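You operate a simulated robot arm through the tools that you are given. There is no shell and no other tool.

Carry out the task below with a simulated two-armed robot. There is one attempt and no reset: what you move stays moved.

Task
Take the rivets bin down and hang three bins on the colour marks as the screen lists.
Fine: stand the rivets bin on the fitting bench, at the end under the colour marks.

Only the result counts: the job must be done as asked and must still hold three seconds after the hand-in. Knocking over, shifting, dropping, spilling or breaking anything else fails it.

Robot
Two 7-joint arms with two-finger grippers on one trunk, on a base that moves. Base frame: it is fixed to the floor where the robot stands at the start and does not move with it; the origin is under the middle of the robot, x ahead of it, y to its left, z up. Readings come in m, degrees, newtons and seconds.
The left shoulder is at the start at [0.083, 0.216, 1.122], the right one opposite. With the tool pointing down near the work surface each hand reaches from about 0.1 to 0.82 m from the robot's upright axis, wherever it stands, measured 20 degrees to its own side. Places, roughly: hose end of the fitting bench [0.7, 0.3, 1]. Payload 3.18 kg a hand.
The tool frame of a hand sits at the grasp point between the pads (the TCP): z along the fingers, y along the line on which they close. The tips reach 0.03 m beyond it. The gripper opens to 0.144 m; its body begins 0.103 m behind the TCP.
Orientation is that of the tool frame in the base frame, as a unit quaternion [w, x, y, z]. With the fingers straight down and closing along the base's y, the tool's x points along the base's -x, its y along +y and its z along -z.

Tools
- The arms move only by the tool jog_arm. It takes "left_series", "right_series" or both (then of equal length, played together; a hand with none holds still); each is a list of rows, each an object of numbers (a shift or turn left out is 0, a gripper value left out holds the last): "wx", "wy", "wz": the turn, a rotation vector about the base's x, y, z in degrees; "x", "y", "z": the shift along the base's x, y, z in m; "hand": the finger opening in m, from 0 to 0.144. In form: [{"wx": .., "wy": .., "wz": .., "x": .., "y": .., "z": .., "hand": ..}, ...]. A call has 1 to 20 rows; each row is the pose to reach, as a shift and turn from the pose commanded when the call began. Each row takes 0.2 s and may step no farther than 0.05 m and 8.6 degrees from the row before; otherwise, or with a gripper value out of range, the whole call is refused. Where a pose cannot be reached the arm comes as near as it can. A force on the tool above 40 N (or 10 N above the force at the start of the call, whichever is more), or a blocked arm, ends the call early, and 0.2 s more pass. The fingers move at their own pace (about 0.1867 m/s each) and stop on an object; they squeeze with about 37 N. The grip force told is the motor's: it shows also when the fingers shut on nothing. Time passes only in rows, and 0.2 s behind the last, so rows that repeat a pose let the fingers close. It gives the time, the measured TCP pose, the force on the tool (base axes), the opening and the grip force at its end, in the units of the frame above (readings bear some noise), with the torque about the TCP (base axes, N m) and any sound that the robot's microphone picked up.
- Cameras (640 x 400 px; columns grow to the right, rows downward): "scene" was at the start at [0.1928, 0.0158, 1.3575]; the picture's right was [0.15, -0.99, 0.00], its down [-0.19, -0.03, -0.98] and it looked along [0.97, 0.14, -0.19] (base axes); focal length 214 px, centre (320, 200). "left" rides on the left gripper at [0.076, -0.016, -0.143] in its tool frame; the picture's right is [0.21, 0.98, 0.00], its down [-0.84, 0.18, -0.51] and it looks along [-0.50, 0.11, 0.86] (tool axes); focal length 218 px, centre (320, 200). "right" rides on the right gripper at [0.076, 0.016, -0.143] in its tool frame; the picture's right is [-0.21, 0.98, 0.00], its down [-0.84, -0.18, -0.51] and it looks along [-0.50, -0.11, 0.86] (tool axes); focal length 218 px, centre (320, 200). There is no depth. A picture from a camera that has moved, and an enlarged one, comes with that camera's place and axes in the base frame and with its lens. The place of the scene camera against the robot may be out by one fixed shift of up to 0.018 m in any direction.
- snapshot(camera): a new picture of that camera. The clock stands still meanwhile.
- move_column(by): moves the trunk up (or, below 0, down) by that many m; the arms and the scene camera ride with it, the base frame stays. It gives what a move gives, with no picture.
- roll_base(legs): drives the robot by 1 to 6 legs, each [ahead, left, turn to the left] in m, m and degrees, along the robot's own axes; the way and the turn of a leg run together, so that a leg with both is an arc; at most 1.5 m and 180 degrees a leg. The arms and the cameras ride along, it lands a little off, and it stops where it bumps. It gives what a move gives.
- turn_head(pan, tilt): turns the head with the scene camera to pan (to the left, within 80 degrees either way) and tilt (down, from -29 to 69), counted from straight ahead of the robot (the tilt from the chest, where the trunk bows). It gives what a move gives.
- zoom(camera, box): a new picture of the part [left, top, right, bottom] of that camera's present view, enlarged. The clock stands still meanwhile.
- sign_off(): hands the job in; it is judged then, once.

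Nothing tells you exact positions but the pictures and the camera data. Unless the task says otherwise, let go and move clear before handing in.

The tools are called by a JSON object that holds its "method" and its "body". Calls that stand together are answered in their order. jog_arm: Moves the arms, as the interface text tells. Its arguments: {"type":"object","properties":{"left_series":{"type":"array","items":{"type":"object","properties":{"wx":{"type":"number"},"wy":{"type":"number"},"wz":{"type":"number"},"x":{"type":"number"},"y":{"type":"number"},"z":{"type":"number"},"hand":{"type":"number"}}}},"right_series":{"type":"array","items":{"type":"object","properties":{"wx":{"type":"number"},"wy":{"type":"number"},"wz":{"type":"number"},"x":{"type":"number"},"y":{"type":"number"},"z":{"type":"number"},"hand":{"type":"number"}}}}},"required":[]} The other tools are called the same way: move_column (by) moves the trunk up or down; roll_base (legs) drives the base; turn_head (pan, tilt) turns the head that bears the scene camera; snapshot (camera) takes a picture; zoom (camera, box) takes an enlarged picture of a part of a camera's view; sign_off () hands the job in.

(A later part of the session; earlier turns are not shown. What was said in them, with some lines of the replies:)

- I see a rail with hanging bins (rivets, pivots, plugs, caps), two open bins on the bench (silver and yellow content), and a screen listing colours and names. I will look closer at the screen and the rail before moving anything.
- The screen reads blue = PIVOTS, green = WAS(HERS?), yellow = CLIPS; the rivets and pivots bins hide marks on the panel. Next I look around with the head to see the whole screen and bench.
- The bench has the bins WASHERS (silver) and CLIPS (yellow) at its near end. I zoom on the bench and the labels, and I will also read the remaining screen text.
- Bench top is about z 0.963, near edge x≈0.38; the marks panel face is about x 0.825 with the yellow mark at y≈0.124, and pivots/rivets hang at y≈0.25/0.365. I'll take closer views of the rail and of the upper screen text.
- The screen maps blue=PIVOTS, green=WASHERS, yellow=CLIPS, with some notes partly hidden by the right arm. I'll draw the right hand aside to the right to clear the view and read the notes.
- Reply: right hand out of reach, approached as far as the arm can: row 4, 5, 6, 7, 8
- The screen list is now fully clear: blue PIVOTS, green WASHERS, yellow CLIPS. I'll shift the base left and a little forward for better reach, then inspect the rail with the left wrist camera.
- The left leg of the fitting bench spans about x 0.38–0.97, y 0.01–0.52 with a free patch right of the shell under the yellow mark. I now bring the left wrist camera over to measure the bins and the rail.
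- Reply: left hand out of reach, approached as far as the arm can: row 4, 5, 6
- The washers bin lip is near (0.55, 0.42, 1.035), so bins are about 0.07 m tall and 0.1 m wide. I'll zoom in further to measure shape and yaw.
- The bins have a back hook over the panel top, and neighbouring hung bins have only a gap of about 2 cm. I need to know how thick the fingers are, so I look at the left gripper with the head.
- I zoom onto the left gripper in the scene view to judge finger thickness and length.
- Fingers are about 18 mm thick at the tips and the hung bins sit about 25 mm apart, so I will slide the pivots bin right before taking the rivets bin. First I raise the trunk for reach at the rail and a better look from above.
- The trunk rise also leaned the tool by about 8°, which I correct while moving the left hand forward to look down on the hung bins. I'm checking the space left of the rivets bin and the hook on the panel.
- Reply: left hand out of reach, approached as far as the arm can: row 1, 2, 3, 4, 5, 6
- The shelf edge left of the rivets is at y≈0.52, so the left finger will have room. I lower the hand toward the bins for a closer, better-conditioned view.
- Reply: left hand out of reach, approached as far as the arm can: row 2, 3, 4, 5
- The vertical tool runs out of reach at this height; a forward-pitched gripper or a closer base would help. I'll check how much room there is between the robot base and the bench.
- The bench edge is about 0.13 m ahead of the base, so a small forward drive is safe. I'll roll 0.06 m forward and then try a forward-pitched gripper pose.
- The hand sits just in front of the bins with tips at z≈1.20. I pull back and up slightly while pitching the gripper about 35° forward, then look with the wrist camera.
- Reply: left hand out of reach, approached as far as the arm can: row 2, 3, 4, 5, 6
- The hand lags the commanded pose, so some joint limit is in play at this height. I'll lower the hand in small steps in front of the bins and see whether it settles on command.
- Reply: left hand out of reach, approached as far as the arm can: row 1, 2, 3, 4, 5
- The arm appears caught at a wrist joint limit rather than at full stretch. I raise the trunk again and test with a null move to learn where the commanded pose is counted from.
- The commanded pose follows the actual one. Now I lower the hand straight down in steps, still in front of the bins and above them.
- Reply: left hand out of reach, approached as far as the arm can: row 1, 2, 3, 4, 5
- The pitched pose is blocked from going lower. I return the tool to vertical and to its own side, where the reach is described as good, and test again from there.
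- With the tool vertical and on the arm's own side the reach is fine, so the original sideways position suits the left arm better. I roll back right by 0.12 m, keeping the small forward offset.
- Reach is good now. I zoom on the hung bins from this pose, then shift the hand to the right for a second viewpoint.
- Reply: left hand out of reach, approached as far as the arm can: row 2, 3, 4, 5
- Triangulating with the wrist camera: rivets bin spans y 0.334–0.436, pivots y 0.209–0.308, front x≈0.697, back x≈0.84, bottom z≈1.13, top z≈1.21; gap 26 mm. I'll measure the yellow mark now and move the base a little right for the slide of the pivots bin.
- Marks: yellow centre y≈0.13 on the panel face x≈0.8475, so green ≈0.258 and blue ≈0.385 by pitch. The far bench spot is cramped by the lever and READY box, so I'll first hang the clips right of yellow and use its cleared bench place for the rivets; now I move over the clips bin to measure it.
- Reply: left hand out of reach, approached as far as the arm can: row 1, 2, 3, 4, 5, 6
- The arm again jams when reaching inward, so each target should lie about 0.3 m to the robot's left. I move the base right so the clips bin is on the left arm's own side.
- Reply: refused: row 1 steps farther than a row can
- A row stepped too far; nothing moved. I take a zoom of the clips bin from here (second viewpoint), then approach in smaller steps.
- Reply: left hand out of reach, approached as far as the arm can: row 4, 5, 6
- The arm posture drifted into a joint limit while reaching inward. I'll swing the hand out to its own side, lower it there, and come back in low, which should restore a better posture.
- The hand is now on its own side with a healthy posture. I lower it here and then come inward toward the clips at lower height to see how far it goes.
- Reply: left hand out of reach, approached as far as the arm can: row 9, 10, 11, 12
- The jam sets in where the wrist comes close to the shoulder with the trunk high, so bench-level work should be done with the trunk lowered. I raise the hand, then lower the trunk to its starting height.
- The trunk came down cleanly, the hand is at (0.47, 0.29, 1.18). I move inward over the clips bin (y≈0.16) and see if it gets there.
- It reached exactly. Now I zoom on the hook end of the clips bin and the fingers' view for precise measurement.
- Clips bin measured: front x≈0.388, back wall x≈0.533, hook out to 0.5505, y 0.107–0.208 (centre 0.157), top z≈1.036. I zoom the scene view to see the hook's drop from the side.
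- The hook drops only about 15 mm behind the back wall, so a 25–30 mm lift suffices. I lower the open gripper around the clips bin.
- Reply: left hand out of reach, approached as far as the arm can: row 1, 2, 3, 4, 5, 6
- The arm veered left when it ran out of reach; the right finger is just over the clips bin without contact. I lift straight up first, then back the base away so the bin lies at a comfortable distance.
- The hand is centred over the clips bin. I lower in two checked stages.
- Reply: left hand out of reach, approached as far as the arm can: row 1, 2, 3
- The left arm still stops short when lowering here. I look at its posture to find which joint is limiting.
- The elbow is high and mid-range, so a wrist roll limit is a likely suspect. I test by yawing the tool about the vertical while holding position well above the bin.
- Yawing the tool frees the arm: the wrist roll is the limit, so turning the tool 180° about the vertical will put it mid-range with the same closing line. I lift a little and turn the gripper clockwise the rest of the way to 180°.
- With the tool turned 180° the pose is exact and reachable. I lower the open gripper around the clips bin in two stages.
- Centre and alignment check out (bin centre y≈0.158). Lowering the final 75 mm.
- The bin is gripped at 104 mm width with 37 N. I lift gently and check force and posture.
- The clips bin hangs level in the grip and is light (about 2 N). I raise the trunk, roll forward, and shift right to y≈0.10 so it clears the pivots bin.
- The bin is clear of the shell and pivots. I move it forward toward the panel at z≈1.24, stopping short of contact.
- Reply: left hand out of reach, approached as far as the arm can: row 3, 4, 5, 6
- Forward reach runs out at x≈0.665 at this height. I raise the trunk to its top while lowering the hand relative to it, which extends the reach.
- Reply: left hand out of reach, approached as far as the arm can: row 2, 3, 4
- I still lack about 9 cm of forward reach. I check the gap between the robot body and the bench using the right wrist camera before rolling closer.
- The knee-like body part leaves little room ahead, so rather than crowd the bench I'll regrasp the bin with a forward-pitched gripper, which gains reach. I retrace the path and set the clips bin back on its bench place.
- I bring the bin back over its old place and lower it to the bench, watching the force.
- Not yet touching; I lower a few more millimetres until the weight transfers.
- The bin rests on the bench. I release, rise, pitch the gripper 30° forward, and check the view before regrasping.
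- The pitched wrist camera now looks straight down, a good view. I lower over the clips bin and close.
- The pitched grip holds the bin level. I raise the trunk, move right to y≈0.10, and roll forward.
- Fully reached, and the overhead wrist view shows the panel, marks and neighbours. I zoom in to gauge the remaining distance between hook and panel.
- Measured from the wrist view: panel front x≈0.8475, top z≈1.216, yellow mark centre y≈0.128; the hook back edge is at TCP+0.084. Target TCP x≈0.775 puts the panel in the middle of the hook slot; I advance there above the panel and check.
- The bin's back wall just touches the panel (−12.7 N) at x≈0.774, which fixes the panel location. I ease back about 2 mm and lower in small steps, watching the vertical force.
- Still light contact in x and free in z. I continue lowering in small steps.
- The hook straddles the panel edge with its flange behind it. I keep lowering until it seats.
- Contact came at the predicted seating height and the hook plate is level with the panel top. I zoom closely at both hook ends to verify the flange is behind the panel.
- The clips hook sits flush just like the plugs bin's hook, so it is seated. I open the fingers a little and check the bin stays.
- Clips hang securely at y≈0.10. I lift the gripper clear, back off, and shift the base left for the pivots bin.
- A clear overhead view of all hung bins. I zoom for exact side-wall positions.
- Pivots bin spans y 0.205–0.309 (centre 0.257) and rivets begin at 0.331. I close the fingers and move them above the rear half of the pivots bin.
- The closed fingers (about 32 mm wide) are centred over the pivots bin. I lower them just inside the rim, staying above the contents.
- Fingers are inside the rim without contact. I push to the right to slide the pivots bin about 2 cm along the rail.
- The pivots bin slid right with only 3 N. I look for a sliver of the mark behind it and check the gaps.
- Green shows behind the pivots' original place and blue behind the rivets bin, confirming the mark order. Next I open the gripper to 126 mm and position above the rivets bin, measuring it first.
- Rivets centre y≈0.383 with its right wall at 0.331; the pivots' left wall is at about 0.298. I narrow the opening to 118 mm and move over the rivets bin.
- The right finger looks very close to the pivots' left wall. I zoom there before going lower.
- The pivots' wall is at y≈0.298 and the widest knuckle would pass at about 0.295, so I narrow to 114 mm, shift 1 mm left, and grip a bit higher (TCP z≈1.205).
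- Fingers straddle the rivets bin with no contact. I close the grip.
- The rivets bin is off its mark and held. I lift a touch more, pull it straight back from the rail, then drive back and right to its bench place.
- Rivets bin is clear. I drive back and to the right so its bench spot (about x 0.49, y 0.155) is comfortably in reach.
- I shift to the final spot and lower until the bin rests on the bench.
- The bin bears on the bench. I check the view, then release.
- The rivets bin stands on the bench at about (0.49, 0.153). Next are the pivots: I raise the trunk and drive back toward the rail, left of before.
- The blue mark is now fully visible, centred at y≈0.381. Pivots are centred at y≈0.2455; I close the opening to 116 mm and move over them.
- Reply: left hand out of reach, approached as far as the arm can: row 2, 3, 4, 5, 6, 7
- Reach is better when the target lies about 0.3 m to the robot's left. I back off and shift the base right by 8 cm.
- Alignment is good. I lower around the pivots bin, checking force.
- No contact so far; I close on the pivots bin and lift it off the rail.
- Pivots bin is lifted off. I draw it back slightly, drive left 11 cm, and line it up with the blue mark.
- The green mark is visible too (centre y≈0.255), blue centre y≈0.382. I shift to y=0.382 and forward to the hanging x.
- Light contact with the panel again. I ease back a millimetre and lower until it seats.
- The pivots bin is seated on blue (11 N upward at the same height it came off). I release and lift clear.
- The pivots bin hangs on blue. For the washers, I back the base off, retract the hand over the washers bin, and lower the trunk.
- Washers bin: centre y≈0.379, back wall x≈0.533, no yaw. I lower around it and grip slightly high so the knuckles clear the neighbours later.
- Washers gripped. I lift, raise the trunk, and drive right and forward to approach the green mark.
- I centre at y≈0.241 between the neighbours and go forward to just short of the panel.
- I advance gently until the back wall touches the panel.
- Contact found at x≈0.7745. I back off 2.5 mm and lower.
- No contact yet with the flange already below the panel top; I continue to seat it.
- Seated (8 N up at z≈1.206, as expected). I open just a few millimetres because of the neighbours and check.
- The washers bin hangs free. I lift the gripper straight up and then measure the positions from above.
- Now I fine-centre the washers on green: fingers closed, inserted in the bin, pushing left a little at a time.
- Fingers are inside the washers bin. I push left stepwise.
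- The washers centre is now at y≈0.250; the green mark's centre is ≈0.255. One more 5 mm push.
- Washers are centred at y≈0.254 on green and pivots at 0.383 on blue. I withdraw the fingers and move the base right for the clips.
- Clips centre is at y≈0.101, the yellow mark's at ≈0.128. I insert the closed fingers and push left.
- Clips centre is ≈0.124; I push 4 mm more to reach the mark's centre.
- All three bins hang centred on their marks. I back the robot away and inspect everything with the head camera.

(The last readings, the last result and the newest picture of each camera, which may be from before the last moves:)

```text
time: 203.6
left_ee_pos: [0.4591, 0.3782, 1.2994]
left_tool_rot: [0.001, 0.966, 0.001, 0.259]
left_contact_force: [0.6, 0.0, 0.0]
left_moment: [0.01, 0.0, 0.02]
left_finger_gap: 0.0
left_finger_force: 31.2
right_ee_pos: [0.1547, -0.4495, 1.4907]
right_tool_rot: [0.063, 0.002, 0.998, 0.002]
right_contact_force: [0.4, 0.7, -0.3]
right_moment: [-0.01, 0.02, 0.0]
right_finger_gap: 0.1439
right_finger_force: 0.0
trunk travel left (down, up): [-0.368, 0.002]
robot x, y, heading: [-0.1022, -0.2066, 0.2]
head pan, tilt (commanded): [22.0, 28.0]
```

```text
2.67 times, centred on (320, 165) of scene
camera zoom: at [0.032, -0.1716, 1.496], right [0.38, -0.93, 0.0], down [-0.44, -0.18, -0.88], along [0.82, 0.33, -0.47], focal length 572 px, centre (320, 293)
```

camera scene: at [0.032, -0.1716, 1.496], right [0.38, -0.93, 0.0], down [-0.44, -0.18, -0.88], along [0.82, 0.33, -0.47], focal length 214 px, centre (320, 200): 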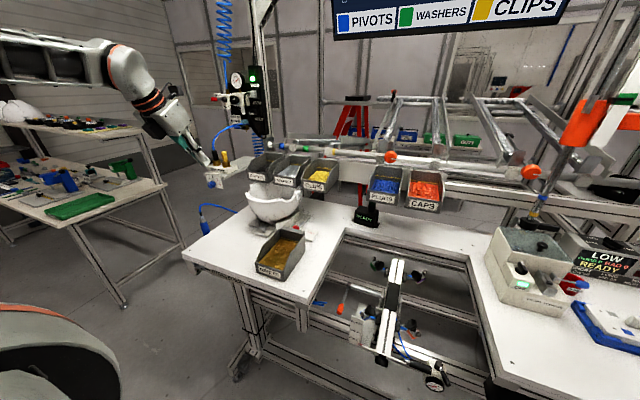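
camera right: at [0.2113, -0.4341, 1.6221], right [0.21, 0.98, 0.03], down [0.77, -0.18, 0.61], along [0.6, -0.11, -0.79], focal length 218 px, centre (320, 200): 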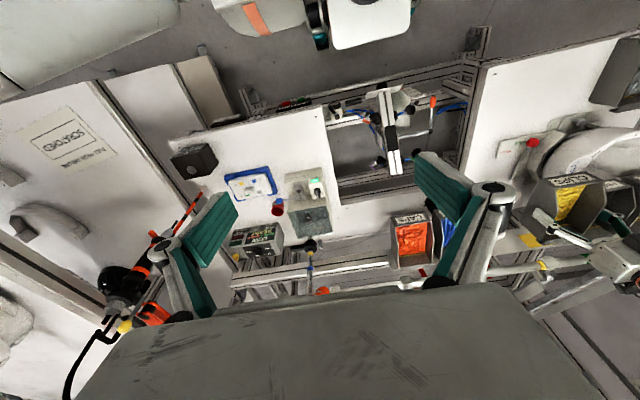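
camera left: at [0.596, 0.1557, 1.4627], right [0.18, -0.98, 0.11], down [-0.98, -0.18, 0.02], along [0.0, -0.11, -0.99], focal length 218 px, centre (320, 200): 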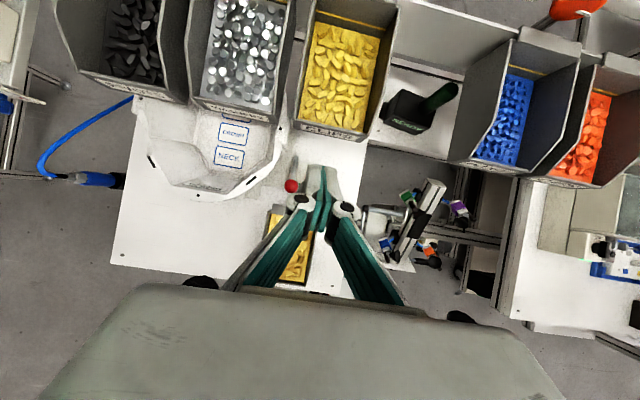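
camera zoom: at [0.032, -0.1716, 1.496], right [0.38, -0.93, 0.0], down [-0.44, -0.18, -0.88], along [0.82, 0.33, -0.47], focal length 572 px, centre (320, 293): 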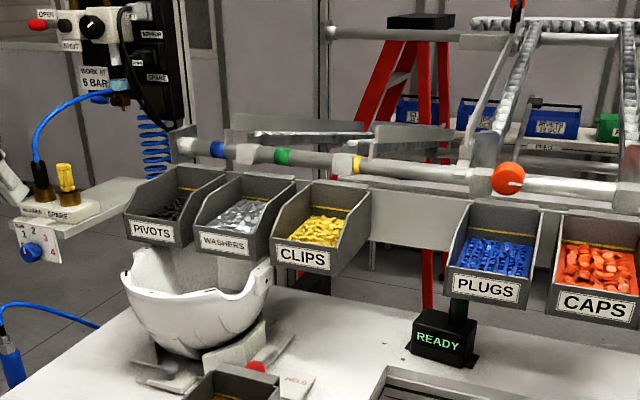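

The rail shows PIVOTS, WASHERS, CLIPS on blue, green, yellow. I take a last close look at the bench and the rail before handing in.

{"method": "zoom", "body": {"camera": "scene", "box": [170, 170, 390, 308]}}

{"method": "zoom", "body": {"camera": "scene", "box": [235, 130, 355, 205]}}

```text
2.90 times, centred on (280, 239) of scene
camera zoom: at [0.032, -0.1716, 1.496], right [0.38, -0.93, 0.0], down [-0.44, -0.18, -0.88], along [0.82, 0.33, -0.47], focal length 622 px, centre (436, 87)
```

zoom: 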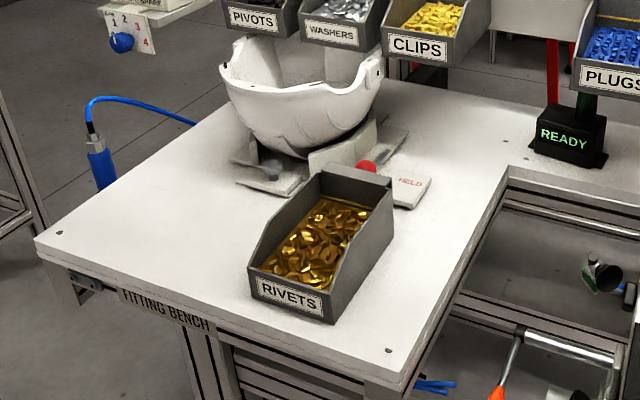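

```text
5.33 times, centred on (295, 168) of scene
camera zoom: at [0.032, -0.1716, 1.496], right [0.38, -0.93, 0.0], down [-0.44, -0.18, -0.88], along [0.82, 0.33, -0.47], focal length 1144 px, centre (453, 373)
```

zoom: 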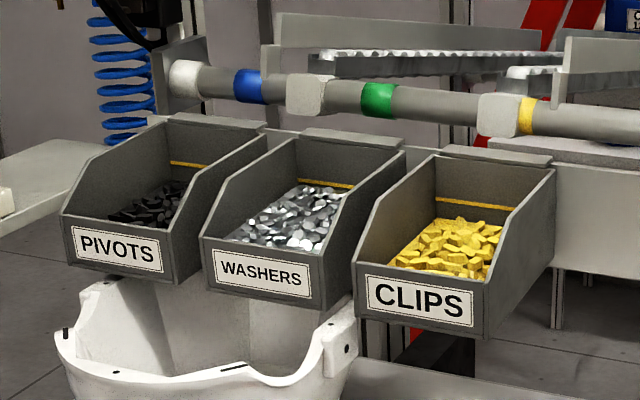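

Everything is in place: the rivets bin stands level on the left end of the fitting bench, and pivots, washers and clips hang on blue, green and yellow. Shell, lever and hose look undisturbed, and the hands are clear, so I hand in the job.

{"method": "sign_off", "body": {}}

```text
The job is handed in.
```

The job is handed in. The rivets bin is down, and the three bins hang where the screen lists them. I don't have the judge's result.

| Bin | Where it is now | Position |
|---|---|---|
| Pivots | Hung on blue | y ≈ 0.383 (mark centre ≈ 0.382) |
| Washers | Hung on green | y ≈ 0.254 (mark centre ≈ 0.255) |
| Clips | Hung on yellow | y ≈ 0.128 (mark centre ≈ 0.128) |
| Rivets | Standing on the fitting bench | about x 0.49, y 0.153 |

- **Rivets spot:** I took "the end under the colour marks" to mean the whole left leg of the bench. That leg's centre matches the hose end you gave. The bin stands on the near part of that leg, where the clips bin stood. The part directly below the marks was too cramped by the lever and the READY box.
- **Everything else:** In the last pictures the shell, lever, hose, READY box and the plugs and caps bins looked undisturbed. Both hands were clear at the hand-in.
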